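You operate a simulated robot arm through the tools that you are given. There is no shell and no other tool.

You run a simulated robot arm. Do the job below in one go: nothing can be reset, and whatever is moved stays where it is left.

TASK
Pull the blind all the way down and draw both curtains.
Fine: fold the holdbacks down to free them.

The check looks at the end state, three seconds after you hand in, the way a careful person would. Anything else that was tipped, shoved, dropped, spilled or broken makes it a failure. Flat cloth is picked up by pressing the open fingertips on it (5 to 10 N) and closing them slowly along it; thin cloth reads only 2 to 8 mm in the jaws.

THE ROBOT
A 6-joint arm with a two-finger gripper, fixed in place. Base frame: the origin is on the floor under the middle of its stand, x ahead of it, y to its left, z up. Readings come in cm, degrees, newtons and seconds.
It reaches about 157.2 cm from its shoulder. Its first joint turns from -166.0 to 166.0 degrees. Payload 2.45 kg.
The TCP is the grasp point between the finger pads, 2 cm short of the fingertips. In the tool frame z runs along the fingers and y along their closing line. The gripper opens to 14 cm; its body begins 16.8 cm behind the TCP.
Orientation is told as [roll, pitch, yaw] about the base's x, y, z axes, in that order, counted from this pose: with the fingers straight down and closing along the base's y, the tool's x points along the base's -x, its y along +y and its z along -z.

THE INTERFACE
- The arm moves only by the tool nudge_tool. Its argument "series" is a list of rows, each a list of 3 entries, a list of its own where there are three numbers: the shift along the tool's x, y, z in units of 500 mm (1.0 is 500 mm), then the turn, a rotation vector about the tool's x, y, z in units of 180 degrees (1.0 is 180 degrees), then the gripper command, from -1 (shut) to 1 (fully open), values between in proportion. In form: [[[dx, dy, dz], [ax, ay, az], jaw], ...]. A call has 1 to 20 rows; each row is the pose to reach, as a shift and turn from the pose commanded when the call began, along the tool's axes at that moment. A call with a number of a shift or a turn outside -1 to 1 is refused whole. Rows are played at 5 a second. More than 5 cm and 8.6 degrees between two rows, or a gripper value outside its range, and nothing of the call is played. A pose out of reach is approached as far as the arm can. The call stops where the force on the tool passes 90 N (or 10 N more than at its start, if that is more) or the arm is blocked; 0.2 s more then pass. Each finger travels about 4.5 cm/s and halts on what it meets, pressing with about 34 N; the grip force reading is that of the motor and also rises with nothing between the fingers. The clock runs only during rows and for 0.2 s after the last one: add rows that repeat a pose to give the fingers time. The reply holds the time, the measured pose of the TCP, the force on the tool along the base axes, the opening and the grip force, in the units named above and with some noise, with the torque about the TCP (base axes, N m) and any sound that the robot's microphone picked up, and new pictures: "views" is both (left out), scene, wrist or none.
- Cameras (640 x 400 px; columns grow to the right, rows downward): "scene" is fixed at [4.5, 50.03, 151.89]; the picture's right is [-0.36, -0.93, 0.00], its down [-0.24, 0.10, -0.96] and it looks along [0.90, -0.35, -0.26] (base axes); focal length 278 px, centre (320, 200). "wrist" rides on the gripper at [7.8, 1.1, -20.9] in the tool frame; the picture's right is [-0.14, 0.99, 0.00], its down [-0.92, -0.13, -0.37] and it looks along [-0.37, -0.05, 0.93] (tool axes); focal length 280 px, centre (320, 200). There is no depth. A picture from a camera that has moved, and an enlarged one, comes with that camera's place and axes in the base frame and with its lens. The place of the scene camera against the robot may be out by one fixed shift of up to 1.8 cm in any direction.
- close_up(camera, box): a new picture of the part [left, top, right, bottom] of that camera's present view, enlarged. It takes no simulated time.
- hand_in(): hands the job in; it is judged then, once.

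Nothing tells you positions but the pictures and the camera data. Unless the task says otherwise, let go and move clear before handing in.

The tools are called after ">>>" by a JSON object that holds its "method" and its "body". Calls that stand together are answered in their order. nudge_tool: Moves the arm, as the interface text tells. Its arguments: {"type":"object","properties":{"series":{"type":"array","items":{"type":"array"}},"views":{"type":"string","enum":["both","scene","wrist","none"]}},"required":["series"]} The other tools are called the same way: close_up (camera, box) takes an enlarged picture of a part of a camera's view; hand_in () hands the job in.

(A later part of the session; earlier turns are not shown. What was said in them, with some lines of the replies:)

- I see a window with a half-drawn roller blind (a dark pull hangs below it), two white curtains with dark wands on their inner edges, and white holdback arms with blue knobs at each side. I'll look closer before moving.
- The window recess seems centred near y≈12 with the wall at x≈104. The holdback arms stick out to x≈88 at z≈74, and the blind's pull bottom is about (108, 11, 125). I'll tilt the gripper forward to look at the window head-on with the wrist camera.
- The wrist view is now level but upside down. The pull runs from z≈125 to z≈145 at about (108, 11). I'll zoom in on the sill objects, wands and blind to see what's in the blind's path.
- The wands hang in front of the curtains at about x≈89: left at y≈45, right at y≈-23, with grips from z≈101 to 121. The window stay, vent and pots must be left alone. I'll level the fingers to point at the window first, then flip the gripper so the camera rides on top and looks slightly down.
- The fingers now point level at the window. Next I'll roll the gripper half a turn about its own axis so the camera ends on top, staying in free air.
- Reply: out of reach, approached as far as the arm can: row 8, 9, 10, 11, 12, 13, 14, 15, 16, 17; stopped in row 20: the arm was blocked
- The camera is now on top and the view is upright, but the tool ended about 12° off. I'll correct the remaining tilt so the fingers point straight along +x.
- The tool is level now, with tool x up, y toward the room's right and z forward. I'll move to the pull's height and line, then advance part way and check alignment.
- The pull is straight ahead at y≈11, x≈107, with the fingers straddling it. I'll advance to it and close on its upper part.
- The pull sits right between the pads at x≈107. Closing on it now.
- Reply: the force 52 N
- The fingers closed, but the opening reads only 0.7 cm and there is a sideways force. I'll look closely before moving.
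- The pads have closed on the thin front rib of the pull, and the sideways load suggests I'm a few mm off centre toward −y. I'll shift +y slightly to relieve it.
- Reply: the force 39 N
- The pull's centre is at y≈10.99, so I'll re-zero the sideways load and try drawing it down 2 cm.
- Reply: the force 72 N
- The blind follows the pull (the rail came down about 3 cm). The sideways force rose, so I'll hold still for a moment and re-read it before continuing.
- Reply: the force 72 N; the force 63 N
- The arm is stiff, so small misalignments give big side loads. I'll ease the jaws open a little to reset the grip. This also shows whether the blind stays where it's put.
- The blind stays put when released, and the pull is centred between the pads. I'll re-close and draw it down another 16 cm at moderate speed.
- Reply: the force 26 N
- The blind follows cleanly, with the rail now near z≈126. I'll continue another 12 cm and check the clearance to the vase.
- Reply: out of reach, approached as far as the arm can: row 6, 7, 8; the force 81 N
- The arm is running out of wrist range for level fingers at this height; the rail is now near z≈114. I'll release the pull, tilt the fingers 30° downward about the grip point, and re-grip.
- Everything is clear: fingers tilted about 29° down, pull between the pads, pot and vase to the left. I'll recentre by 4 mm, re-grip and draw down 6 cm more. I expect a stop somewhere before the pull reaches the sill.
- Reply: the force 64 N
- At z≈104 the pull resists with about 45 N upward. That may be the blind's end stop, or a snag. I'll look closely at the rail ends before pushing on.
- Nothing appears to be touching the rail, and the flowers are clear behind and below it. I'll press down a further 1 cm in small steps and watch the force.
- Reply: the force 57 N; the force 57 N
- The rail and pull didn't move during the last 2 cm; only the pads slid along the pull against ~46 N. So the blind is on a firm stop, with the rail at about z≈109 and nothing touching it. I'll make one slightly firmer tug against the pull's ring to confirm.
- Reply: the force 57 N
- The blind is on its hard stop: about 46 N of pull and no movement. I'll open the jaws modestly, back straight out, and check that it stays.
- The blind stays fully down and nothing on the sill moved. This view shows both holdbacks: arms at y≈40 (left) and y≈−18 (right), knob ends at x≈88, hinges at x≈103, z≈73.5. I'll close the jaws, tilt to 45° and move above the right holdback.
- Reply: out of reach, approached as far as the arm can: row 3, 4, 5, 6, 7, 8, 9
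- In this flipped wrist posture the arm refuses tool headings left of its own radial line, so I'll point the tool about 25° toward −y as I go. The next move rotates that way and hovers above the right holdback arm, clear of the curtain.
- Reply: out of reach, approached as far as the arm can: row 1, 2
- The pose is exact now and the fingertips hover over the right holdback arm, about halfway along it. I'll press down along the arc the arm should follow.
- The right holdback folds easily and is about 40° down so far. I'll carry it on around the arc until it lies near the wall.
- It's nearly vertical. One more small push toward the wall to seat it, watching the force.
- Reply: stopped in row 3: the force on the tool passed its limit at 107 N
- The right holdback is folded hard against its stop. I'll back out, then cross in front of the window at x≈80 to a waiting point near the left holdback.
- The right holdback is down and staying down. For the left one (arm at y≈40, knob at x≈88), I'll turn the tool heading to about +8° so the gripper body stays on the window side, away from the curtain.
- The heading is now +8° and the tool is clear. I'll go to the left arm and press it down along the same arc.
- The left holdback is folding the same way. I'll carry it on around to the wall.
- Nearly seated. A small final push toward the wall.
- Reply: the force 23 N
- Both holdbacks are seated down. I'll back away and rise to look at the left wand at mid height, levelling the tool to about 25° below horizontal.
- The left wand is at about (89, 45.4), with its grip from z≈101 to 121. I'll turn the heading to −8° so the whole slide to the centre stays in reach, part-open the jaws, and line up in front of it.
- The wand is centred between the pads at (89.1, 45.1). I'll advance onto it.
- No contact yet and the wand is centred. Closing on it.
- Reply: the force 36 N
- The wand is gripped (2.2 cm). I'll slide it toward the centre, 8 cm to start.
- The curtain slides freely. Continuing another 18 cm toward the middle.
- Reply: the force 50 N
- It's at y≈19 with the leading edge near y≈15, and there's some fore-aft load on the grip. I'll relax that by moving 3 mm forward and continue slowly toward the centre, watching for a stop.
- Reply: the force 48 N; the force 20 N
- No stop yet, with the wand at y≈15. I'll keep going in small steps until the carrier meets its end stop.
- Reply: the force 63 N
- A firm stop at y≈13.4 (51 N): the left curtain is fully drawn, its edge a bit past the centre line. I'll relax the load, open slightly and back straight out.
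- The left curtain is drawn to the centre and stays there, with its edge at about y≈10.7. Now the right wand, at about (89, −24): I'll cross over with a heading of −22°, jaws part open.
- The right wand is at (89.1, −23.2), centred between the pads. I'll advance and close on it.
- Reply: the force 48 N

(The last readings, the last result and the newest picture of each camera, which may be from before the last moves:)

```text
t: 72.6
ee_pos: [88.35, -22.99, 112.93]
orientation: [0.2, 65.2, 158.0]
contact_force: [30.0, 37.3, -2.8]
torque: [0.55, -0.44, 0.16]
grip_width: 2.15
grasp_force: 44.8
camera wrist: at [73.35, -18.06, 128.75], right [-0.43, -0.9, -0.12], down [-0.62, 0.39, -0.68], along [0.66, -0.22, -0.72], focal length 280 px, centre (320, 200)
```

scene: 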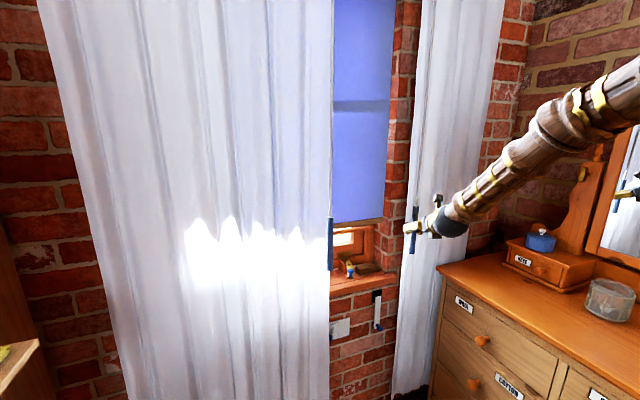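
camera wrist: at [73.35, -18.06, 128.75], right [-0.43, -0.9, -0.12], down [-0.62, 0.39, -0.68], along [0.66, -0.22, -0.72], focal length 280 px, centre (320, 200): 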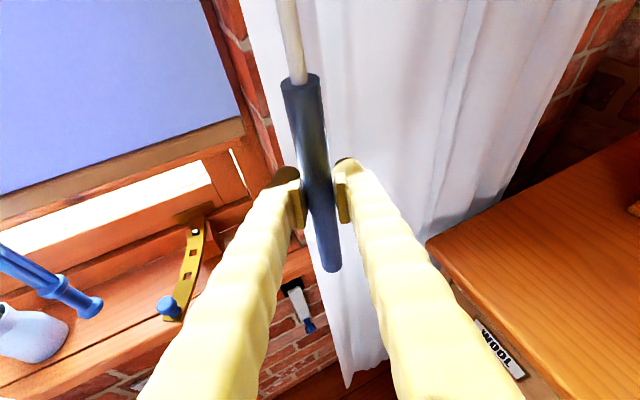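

The right wand is gripped. Sliding it toward the centre, 6 cm first.

>>> {"method": "nudge_tool", "body": {"series": [[[-0.0024, -0.0193, -0.0052], [0, 0, 0], -1], [[-0.0055, -0.0378, -0.012], [0, 0, 0], -1], [[-0.0119, -0.0749, -0.0257], [0, 0, 0], -1], [[-0.0182, -0.1119, -0.0395], [0, 0, 0], -1], [[-0.0182, -0.1119, -0.0395], [0, 0, 0], -1]], "views": "both"}}

```text
t: 73.8
ee_pos: [88.24, -16.78, 112.91]
orientation: [0.2, 65.1, 157.8]
contact_force: [7.6, 2.1, -24.8]
torque: [0.07, 0.0, -0.04]
grip_width: 2.13
grasp_force: 45.0
camera wrist: at [73.39, -11.92, 128.79], right [-0.43, -0.89, -0.12], down [-0.62, 0.39, -0.68], along [0.66, -0.22, -0.72], focal length 280 px, centre (320, 200)
```

scene: 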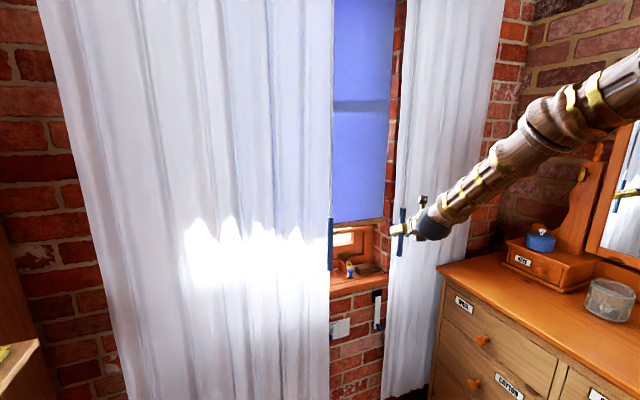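
wrist: 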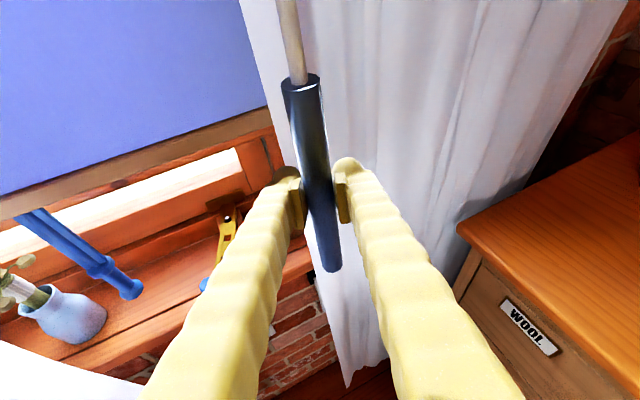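

>>> {"method": "nudge_tool", "body": {"series": [[[-0.0063, -0.037, -0.0137], [0, 0, 0], -1], [[-0.0127, -0.0741, -0.0274], [0, 0, 0], -1], [[-0.019, -0.1111, -0.0412], [0, 0, 0], -1], [[-0.0254, -0.1482, -0.0549], [0, 0, 0], -1], [[-0.0317, -0.1852, -0.0686], [0, 0, 0], -1], [[-0.038, -0.2222, -0.0823], [0, 0, 0], -1], [[-0.0444, -0.2593, -0.096], [0, 0, 0], -1], [[-0.0507, -0.2963, -0.1098], [0, 0, 0], -1], [[-0.0571, -0.3334, -0.1235], [0, 0, 0], -1], [[-0.0571, -0.3334, -0.1235], [0, 0, 0], -1]], "views": "both"}}

```text
t: 76.0
ee_pos: [88.41, 1.17, 112.85]
orientation: [0.0, 65.2, 157.8]
contact_force: [-2.2, 1.0, -19.6]
torque: [0.08, 0.14, 0.05]
grip_width: 2.14
grasp_force: 45.2
camera wrist: at [73.39, 6.02, 128.78], right [-0.43, -0.89, -0.12], down [-0.62, 0.39, -0.68], along [0.66, -0.22, -0.72], focal length 280 px, centre (320, 200)
```

scene: 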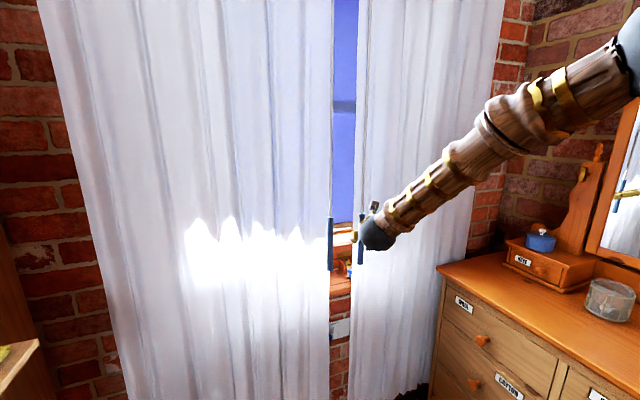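
wrist: 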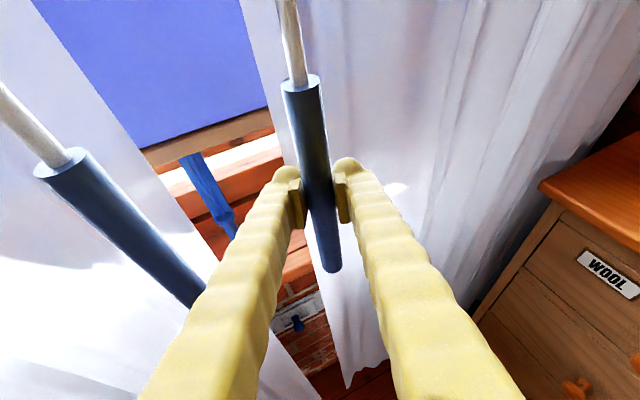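

The right wand is near y≈1 and moving freely. I'll bring it 4 cm further, release with a small opening so I don't touch the left wand, and back out. The last few cm I'll push from the outer side with closed fingers.

>>> {"method": "nudge_tool", "body": {"series": [[[-0.0063, -0.037, -0.0137], [0, 0, 0], -1], [[-0.0127, -0.0741, -0.0274], [0, 0, 0], -1], [[-0.0127, -0.0741, -0.0274], [0, 0, 0], -0.5], [[-0.0127, -0.0741, -0.0274], [0, 0, 0], -0.5], [[-0.0127, -0.0741, -0.0274], [0, 0, 0], -0.5], [[-0.0289, -0.0741, -0.0625], [0, 0, 0], -0.5], [[-0.0501, -0.0741, -0.1084], [0, 0, 0], -0.5], [[-0.0713, -0.0741, -0.1542], [0, 0, 0], -0.5], [[-0.0925, -0.0741, -0.2], [0, 0, 0], -0.5], [[-0.1137, -0.0741, -0.246], [0, 0, 0], -0.5], [[-0.1137, -0.0741, -0.246], [0, 0, 0], -1]], "views": "both"}}

```text
t: 78.4
ee_pos: [77.1, 9.51, 112.84]
orientation: [0.1, 65.3, 157.7]
contact_force: [0.5, -0.7, -0.2]
torque: [0.0, -0.03, 0.0]
grip_width: 0.02
grasp_force: 0.0
camera wrist: at [62.19, 14.49, 128.76], right [-0.43, -0.89, -0.12], down [-0.62, 0.39, -0.68], along [0.66, -0.22, -0.72], focal length 280 px, centre (320, 200)
```

scene: 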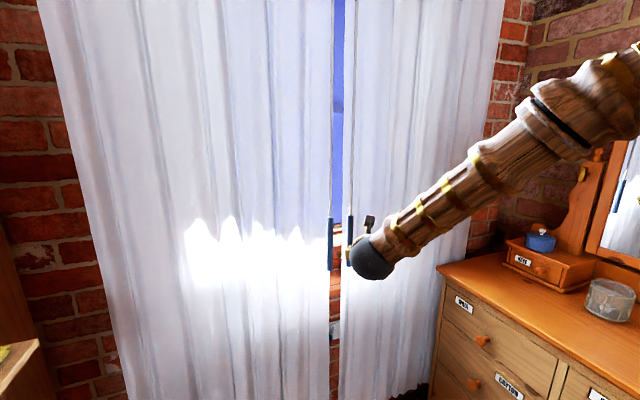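
wrist: 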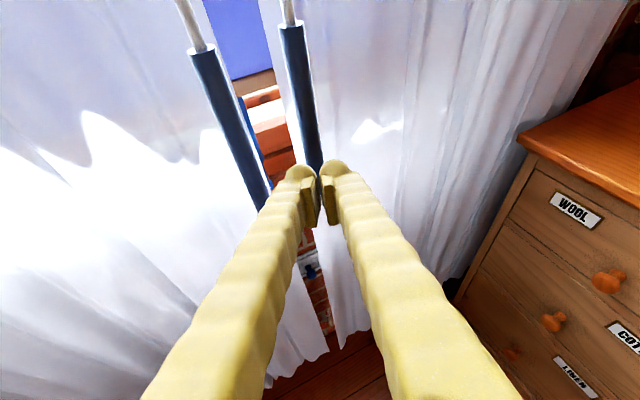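

Both wands stay put: left at y≈13.5, right at y≈5.2. I'll move the closed fingers to the outer (−y) side of the right wand, ready to push it the last bit.

>>> {"method": "nudge_tool", "body": {"series": [[[0.0157, 0.0478, 0.0315], [0.0168, 0, -0.0078], -1], [[0.0313, 0.0955, 0.063], [0.0336, 0, -0.0155], -1], [[0.047, 0.1433, 0.0945], [0.0503, 0, -0.0233], -1], [[0.0626, 0.191, 0.126], [0.0671, 0, -0.031], -1], [[0.0626, 0.191, 0.126], [0.0671, 0, -0.031], -1]], "views": "wrist"}}

```text
t: 79.6
ee_pos: [79.97, -1.72, 113.28]
orientation: [0.0, 65.2, 171.1]
contact_force: [0.4, 0.9, 0.0]
torque: [-0.03, 0.02, 0.02]
grip_width: 0.0
grasp_force: 29.3
camera wrist: at [64.38, -0.32, 129.12], right [-0.21, -0.97, -0.12], down [-0.69, 0.24, -0.68], along [0.69, -0.06, -0.72], focal length 280 px, centre (320, 200)
```

wrist: 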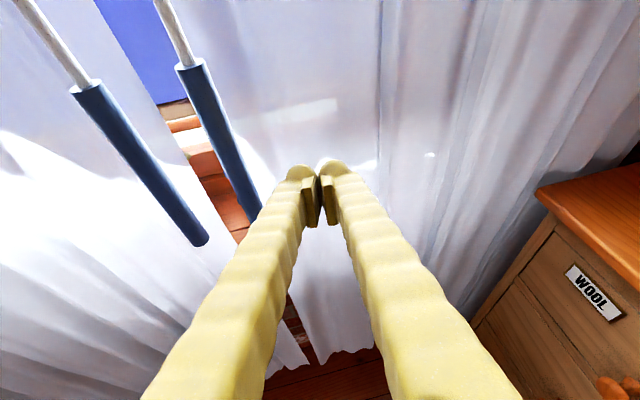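

>>> {"method": "nudge_tool", "body": {"series": [[[0.0231, -0.0066, 0.0499], [0, 0, 0], -1], [[0.0461, -0.0132, 0.0998], [0, 0, 0], -1], [[0.0692, -0.0198, 0.1497], [0, 0, 0], -1], [[0.0692, -0.0198, 0.1497], [0, 0, 0], -1], [[0.0679, -0.0396, 0.1469], [0, 0, 0], -1], [[0.0666, -0.0593, 0.1441], [0, 0, 0], -1], [[0.0653, -0.0791, 0.1413], [0, 0, 0], -1]], "views": "both"}}

```text
t: 81.2
ee_pos: [88.41, 0.81, 113.26]
orientation: [0.1, 65.2, 171.1]
contact_force: [0.3, -0.5, 0.4]
torque: [0.01, 0.0, 0.02]
grip_width: 0.0
grasp_force: 29.8
camera wrist: at [72.77, 2.23, 129.08], right [-0.21, -0.97, -0.12], down [-0.69, 0.24, -0.68], along [0.69, -0.06, -0.72], focal length 280 px, centre (320, 200)
```

scene: 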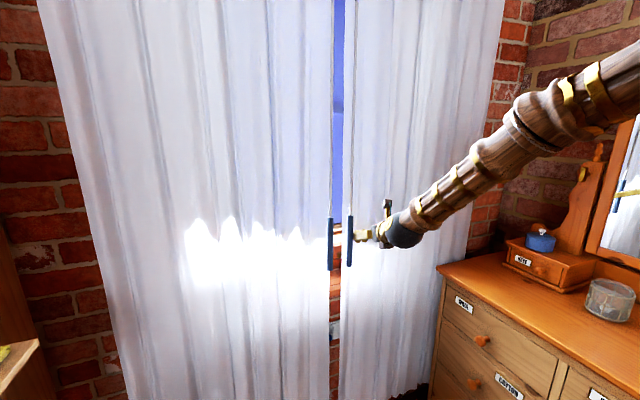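
wrist: 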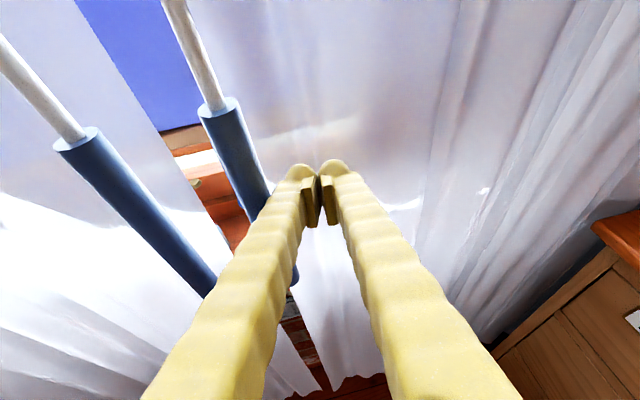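

The fingers are just about touching the wand's outer side. Now I'll push it toward the centre in small steps.

>>> {"method": "nudge_tool", "body": {"series": [[[-0.0009, -0.0138, -0.002], [0, 0, 0], -1], [[-0.0018, -0.0277, -0.0039], [0, 0, 0], -1], [[-0.0027, -0.0415, -0.0059], [0, 0, 0], -1], [[-0.0036, -0.0553, -0.0078], [0, 0, 0], -1], [[-0.0036, -0.0553, -0.0078], [0, 0, 0], -1]], "views": "both"}}

```text
t: 82.4
ee_pos: [88.39, 3.71, 113.14]
orientation: [0.1, 65.2, 171.1]
contact_force: [-1.0, 0.7, 0.0]
torque: [-0.01, 0.01, 0.0]
grip_width: 0.0
grasp_force: 29.1
camera wrist: at [72.73, 5.03, 129.09], right [-0.21, -0.97, -0.12], down [-0.69, 0.24, -0.68], along [0.69, -0.06, -0.72], focal length 280 px, centre (320, 200)
```

scene: 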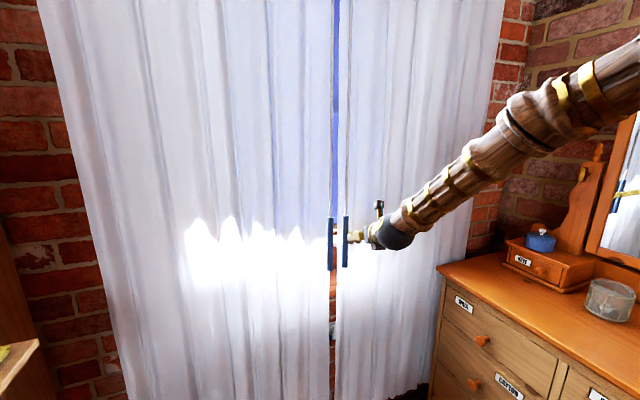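
wrist: 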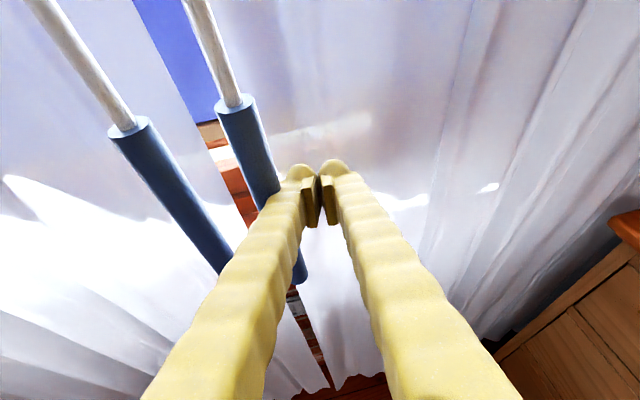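

The gap is narrowing. Pushing on until it meets its stop.

>>> {"method": "nudge_tool", "body": {"series": [[[-0.0007, -0.0099, -0.0014], [0, 0, 0], -1], [[-0.0013, -0.0198, -0.0028], [0, 0, 0], -1], [[-0.002, -0.0296, -0.0042], [0, 0, 0], -1], [[-0.0026, -0.0395, -0.0056], [0, 0, 0], -1], [[-0.0026, -0.0395, -0.0056], [0, 0, 0], -1]], "views": "both"}}

>>> {"method": "close_up", "body": {"camera": "scene", "box": [290, 190, 390, 290]}}

```text
t: 83.4
ee_pos: [88.35, 4.61, 113.22]
orientation: [-0.2, 65.3, 170.2]
contact_force: [-4.3, -33.7, 1.4]
torque: [0.65, -0.1, 0.21]
grip_width: 0.0
grasp_force: 29.6
stopped in row 4: the force on the tool passed its limit at 102 N (the readings are from after the stop); the commanded pose is now the measured one
camera wrist: at [72.72, 6.2, 129.05], right [-0.22, -0.97, -0.13], down [-0.69, 0.25, -0.68], along [0.69, -0.07, -0.72], focal length 280 px, centre (320, 200)
```

scene: 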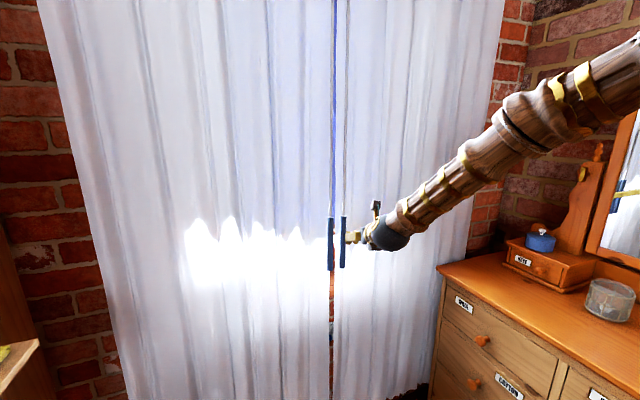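
wrist: 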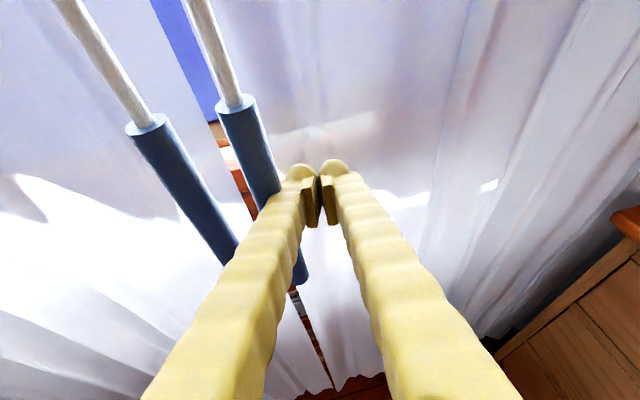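

```text
4.00 times, centred on (340, 240) of scene
camera zoom: at [4.5, 50.03, 151.89], right [-0.36, -0.93, 0.0], down [-0.24, 0.1, -0.96], along [0.9, -0.35, -0.26], focal length 1112 px, centre (240, 40)
```

zoom: 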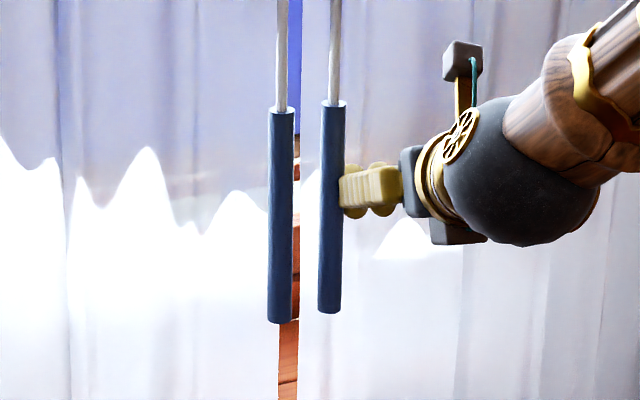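

The right curtain met a firm stop with its wand at y≈8.4; the left is at 13.4, symmetric about the centre. I'll back off and inspect the middle.

>>> {"method": "nudge_tool", "body": {"series": [[[0.0021, 0.0296, 0.0046], [0, 0, 0], -1], [[-0.0126, 0.0489, -0.0632], [0, 0, 0], -1], [[-0.0272, 0.0682, -0.1309], [0, 0, 0], -1], [[-0.0419, 0.0875, -0.1987], [0, 0, 0], -1], [[-0.0565, 0.1068, -0.2664], [0, 0, 0], -1], [[-0.0565, 0.1068, -0.2664], [0, 0, 0], -1]], "views": "both"}}

>>> {"method": "close_up", "body": {"camera": "scene", "box": [270, 0, 400, 130]}}

>>> {"method": "close_up", "body": {"camera": "scene", "box": [270, 190, 400, 320]}}

>>> {"method": "close_up", "body": {"camera": "wrist", "box": [60, 0, 360, 400]}}

```text
t: 84.8
ee_pos: [74.3, 1.79, 116.31]
orientation: [0.1, 65.3, 170.6]
contact_force: [-0.5, 0.2, -0.2]
torque: [-0.03, 0.02, 0.03]
grip_width: 0.0
grasp_force: 28.6
camera wrist: at [58.62, 3.38, 132.03], right [-0.22, -0.97, -0.12], down [-0.69, 0.24, -0.68], along [0.69, -0.07, -0.72], focal length 280 px, centre (320, 200)
```

scene: 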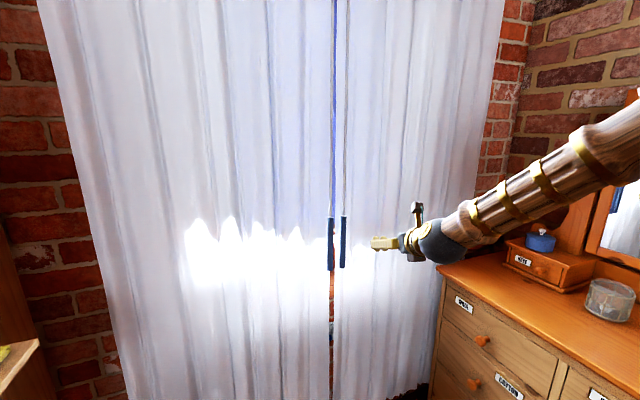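
wrist: 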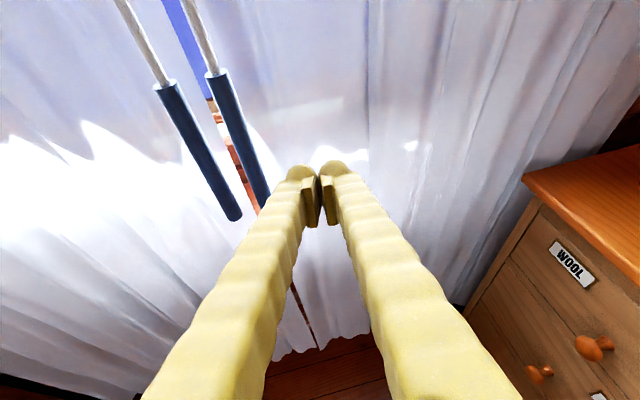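

```text
3.08 times, centred on (335, 65) of scene
camera zoom: at [4.5, 50.03, 151.89], right [-0.36, -0.93, 0.0], down [-0.24, 0.1, -0.96], along [0.9, -0.35, -0.26], focal length 856 px, centre (274, 615)
```

zoom: 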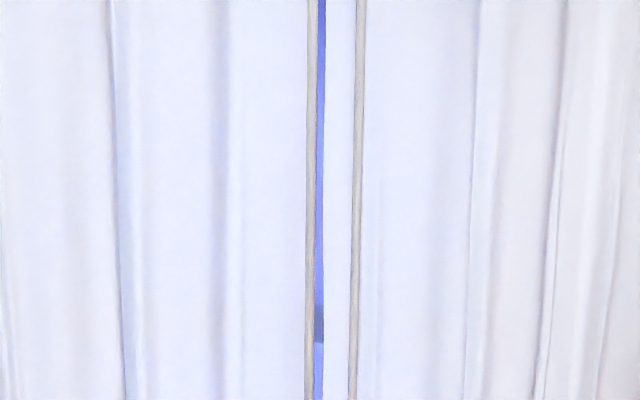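

```text
3.08 times, centred on (335, 255) of scene
camera zoom: at [4.5, 50.03, 151.89], right [-0.36, -0.93, 0.0], down [-0.24, 0.1, -0.96], along [0.9, -0.35, -0.26], focal length 856 px, centre (274, 31)
```

zoom: 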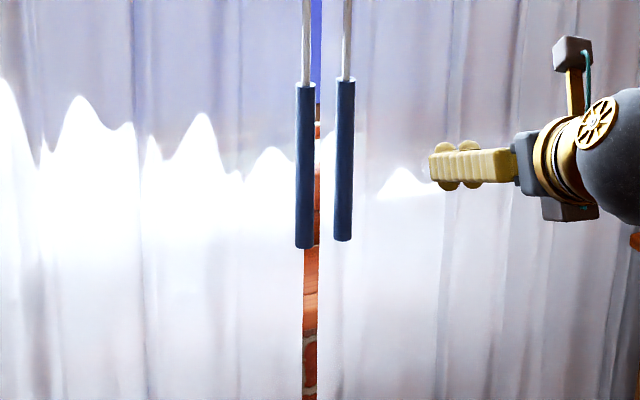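

```text
1.00 times, centred on (210, 200) of wrist (not enlarged: the box is as wide or as high as the picture)
camera zoom: at [58.62, 3.38, 132.03], right [-0.22, -0.97, -0.12], down [-0.69, 0.24, -0.68], along [0.69, -0.07, -0.72], focal length 280 px, centre (430, 200)
```

zoom: 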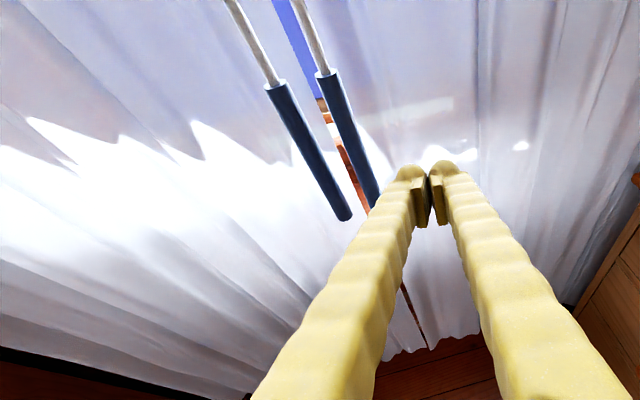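

Both curtains look nearly meeting, with about a centimetre of gap. The left wand reads around 13.8, so it may have eased back a few mm when I released it. I'll nudge it from its outer side with closed fingers to make sure it sits on its stop.

>>> {"method": "nudge_tool", "body": {"series": [[[-0.0138, -0.0779, -0.0012], [0, 0, 0], -1], [[-0.0275, -0.1559, -0.0024], [0, 0, 0], -1], [[-0.0413, -0.2338, -0.0035], [0, 0, 0], -1], [[-0.055, -0.3118, -0.0047], [0, 0, 0], -1], [[-0.0688, -0.3897, -0.0059], [0, 0, 0], -1], [[-0.0342, -0.4034, 0.0694], [0, 0, 0], -1], [[0.0005, -0.4172, 0.1447], [0, 0, 0], -1], [[0.0351, -0.4309, 0.22], [0, 0, 0], -1], [[0.0351, -0.4309, 0.22], [0, 0, 0], -1]], "views": "both"}}

```text
t: 86.8
ee_pos: [88.69, 21.41, 113.14]
orientation: [-0.1, 65.3, 170.6]
contact_force: [-1.0, -0.3, -0.4]
torque: [0.0, 0.01, -0.02]
grip_width: 0.0
grasp_force: 29.4
camera wrist: at [72.99, 22.79, 129.01], right [-0.22, -0.97, -0.12], down [-0.69, 0.24, -0.68], along [0.69, -0.06, -0.72], focal length 280 px, centre (320, 200)
```

scene: 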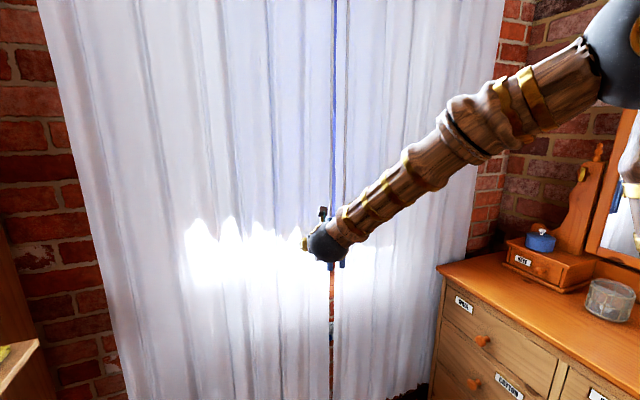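
wrist: 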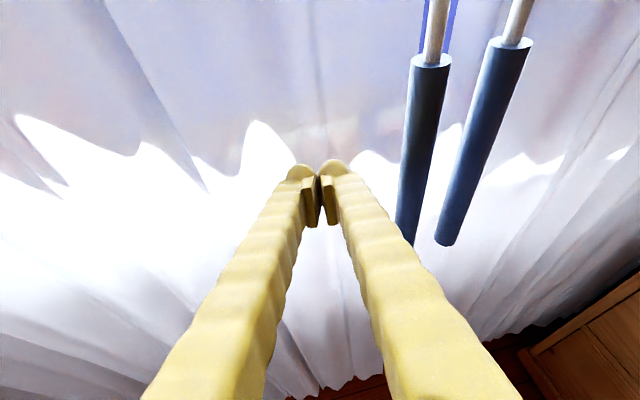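

>>> {"method": "nudge_tool", "body": {"series": [[[0.0014, 0.0197, 0.003], [0, 0, 0], -1], [[0.0027, 0.0395, 0.0059], [0, 0, 0], -1], [[0.0041, 0.0592, 0.0089], [0, 0, 0], -1], [[0.0046, 0.0671, 0.0101], [0, 0, 0], -1], [[0.0052, 0.075, 0.0113], [0, 0, 0], -1], [[0.0057, 0.0829, 0.0125], [0, 0, 0], -1], [[0.0057, 0.0829, 0.0125], [0, 0, 0], -1]], "views": "both"}}

```text
t: 88.4
ee_pos: [88.61, 17.28, 113.21]
orientation: [0.0, 65.3, 170.6]
contact_force: [-2.3, 21.8, 1.2]
torque: [-0.34, -0.04, -0.03]
grip_width: 0.01
grasp_force: 29.7
camera wrist: at [72.92, 18.68, 129.06], right [-0.22, -0.97, -0.12], down [-0.69, 0.24, -0.68], along [0.69, -0.06, -0.72], focal length 280 px, centre (320, 200)
```

scene: 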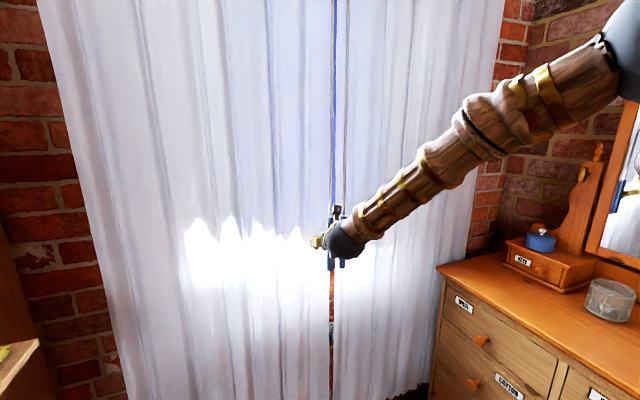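
wrist: 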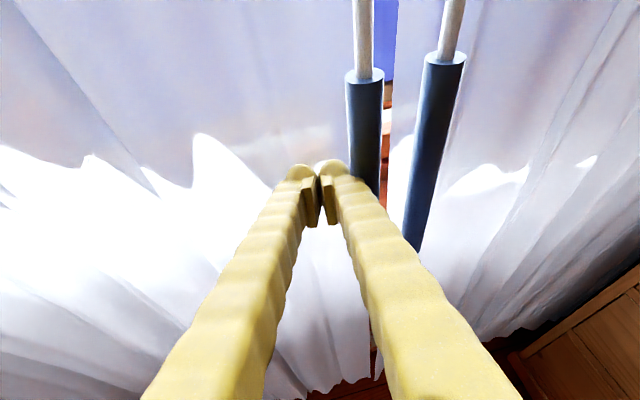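

The left curtain is back on its stop (22 N at the same place as before). Now I'll ease off, back away from the curtains, and inspect the final state.

>>> {"method": "nudge_tool", "body": {"series": [[[-0.0014, -0.0197, -0.003], [0, 0, 0], -1], [[-0.0206, -0.0061, -0.0847], [0, 0, 0], -1], [[-0.0399, 0.0075, -0.1663], [0, 0, 0], -1], [[-0.0591, 0.0211, -0.248], [0, 0, 0], -1], [[-0.0783, 0.0347, -0.3297], [0, 0, 0], -1], [[-0.0976, 0.0483, -0.4113], [0, 0, 0], -1], [[-0.1168, 0.0619, -0.493], [0, 0, 0], -1], [[-0.1168, 0.0619, -0.493], [0, 0, 0], -1]], "views": "both"}}

>>> {"method": "close_up", "body": {"camera": "scene", "box": [260, 180, 440, 340]}}

>>> {"method": "close_up", "body": {"camera": "scene", "box": [40, 0, 240, 130]}}

```text
t: 90.2
ee_pos: [63.56, 18.25, 118.32]
orientation: [0.1, 65.3, 170.5]
contact_force: [-0.7, -1.1, -0.3]
torque: [0.03, 0.0, 0.0]
grip_width: 0.03
grasp_force: 29.7
camera wrist: at [47.91, 19.67, 134.25], right [-0.22, -0.97, -0.12], down [-0.69, 0.24, -0.68], along [0.69, -0.07, -0.72], focal length 280 px, centre (320, 200)
```

scene: 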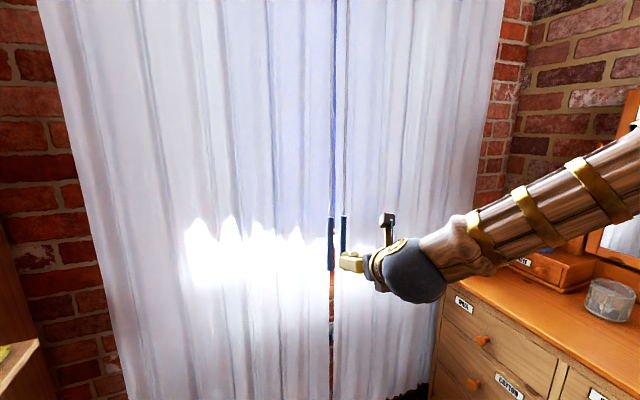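
wrist: 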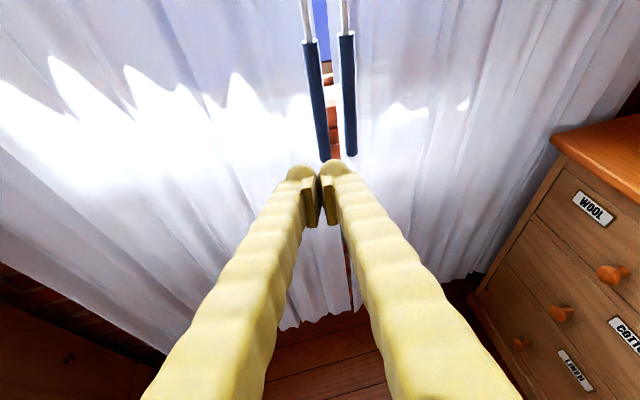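

```text
2.50 times, centred on (350, 260) of scene
camera zoom: at [4.5, 50.03, 151.89], right [-0.36, -0.93, 0.0], down [-0.24, 0.1, -0.96], along [0.9, -0.35, -0.26], focal length 695 px, centre (245, 50)
```

zoom: 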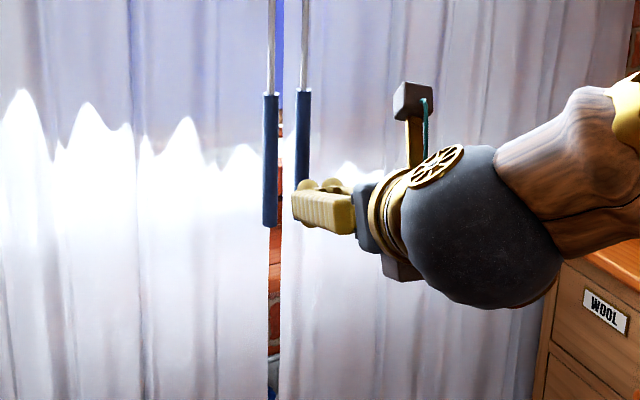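

```text
3.08 times, centred on (140, 65) of scene
camera zoom: at [4.5, 50.03, 151.89], right [-0.36, -0.93, 0.0], down [-0.24, 0.1, -0.96], along [0.9, -0.35, -0.26], focal length 856 px, centre (874, 615)
```

zoom: 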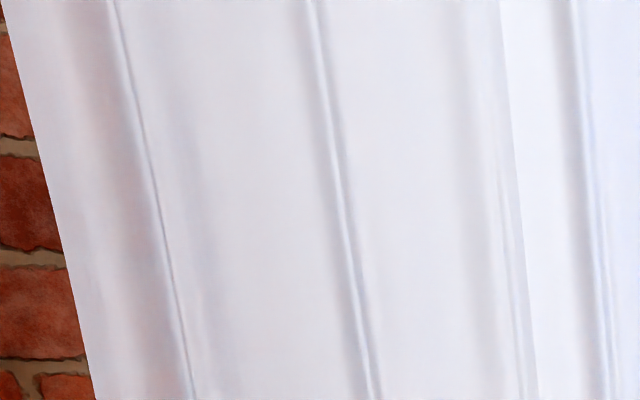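

>>> {"method": "close_up", "body": {"camera": "wrist", "box": [280, 0, 380, 180]}}

>>> {"method": "close_up", "body": {"camera": "scene", "box": [440, 120, 640, 400]}}

```text
2.22 times, centred on (330, 90) of wrist
camera zoom: at [47.91, 19.67, 134.25], right [-0.22, -0.97, -0.12], down [-0.69, 0.24, -0.68], along [0.69, -0.07, -0.72], focal length 623 px, centre (298, 444)
```

zoom: 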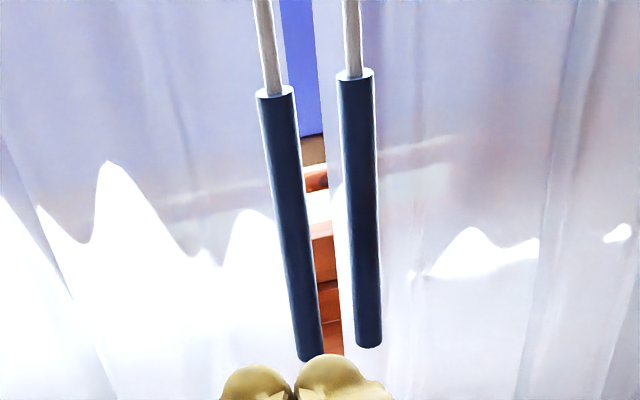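

```text
1.43 times, centred on (540, 260) of scene
camera zoom: at [4.5, 50.03, 151.89], right [-0.36, -0.93, 0.0], down [-0.24, 0.1, -0.96], along [0.9, -0.35, -0.26], focal length 397 px, centre (6, 114)
```

zoom: 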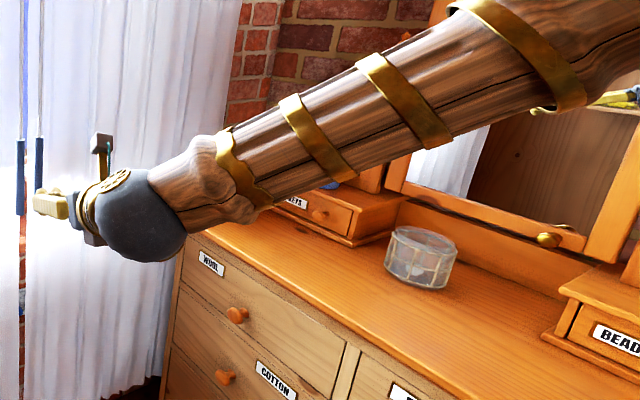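

The blind sits on its bottom stop, and I can see its rail through the slit. Both holdbacks are folded down, and both curtains are on their centre stops with only a narrow slit between them. The sill objects, vent and dresser items I didn't touch, and the gripper is clear. Handing in.

>>> {"method": "hand_in", "body": {}}

```text
The job is handed in.
```

The blind is pulled down as far as it goes and both curtains are drawn to the middle. The job is handed in; I haven't seen the result of the check.

- **Blind:** It met a hard stop that didn't give at about 46 N. The bottom rail ended at about z = 109, roughly 28 cm above the sill, so some daylight still comes in underneath. Nothing was blocking it that I could see.
- **Holdbacks:** Both are folded down flat against the wall and stayed there.
- **Curtains:** Each slid freely until it hit its own end stop. They leave a slit of about 1 to 2 cm between their edges.
- **Everything else:** I saw no sign that anything else moved. The pot, vase, window stay and vent were not touched. The gripper was closed and about 25 cm clear of the curtains when I handed in.
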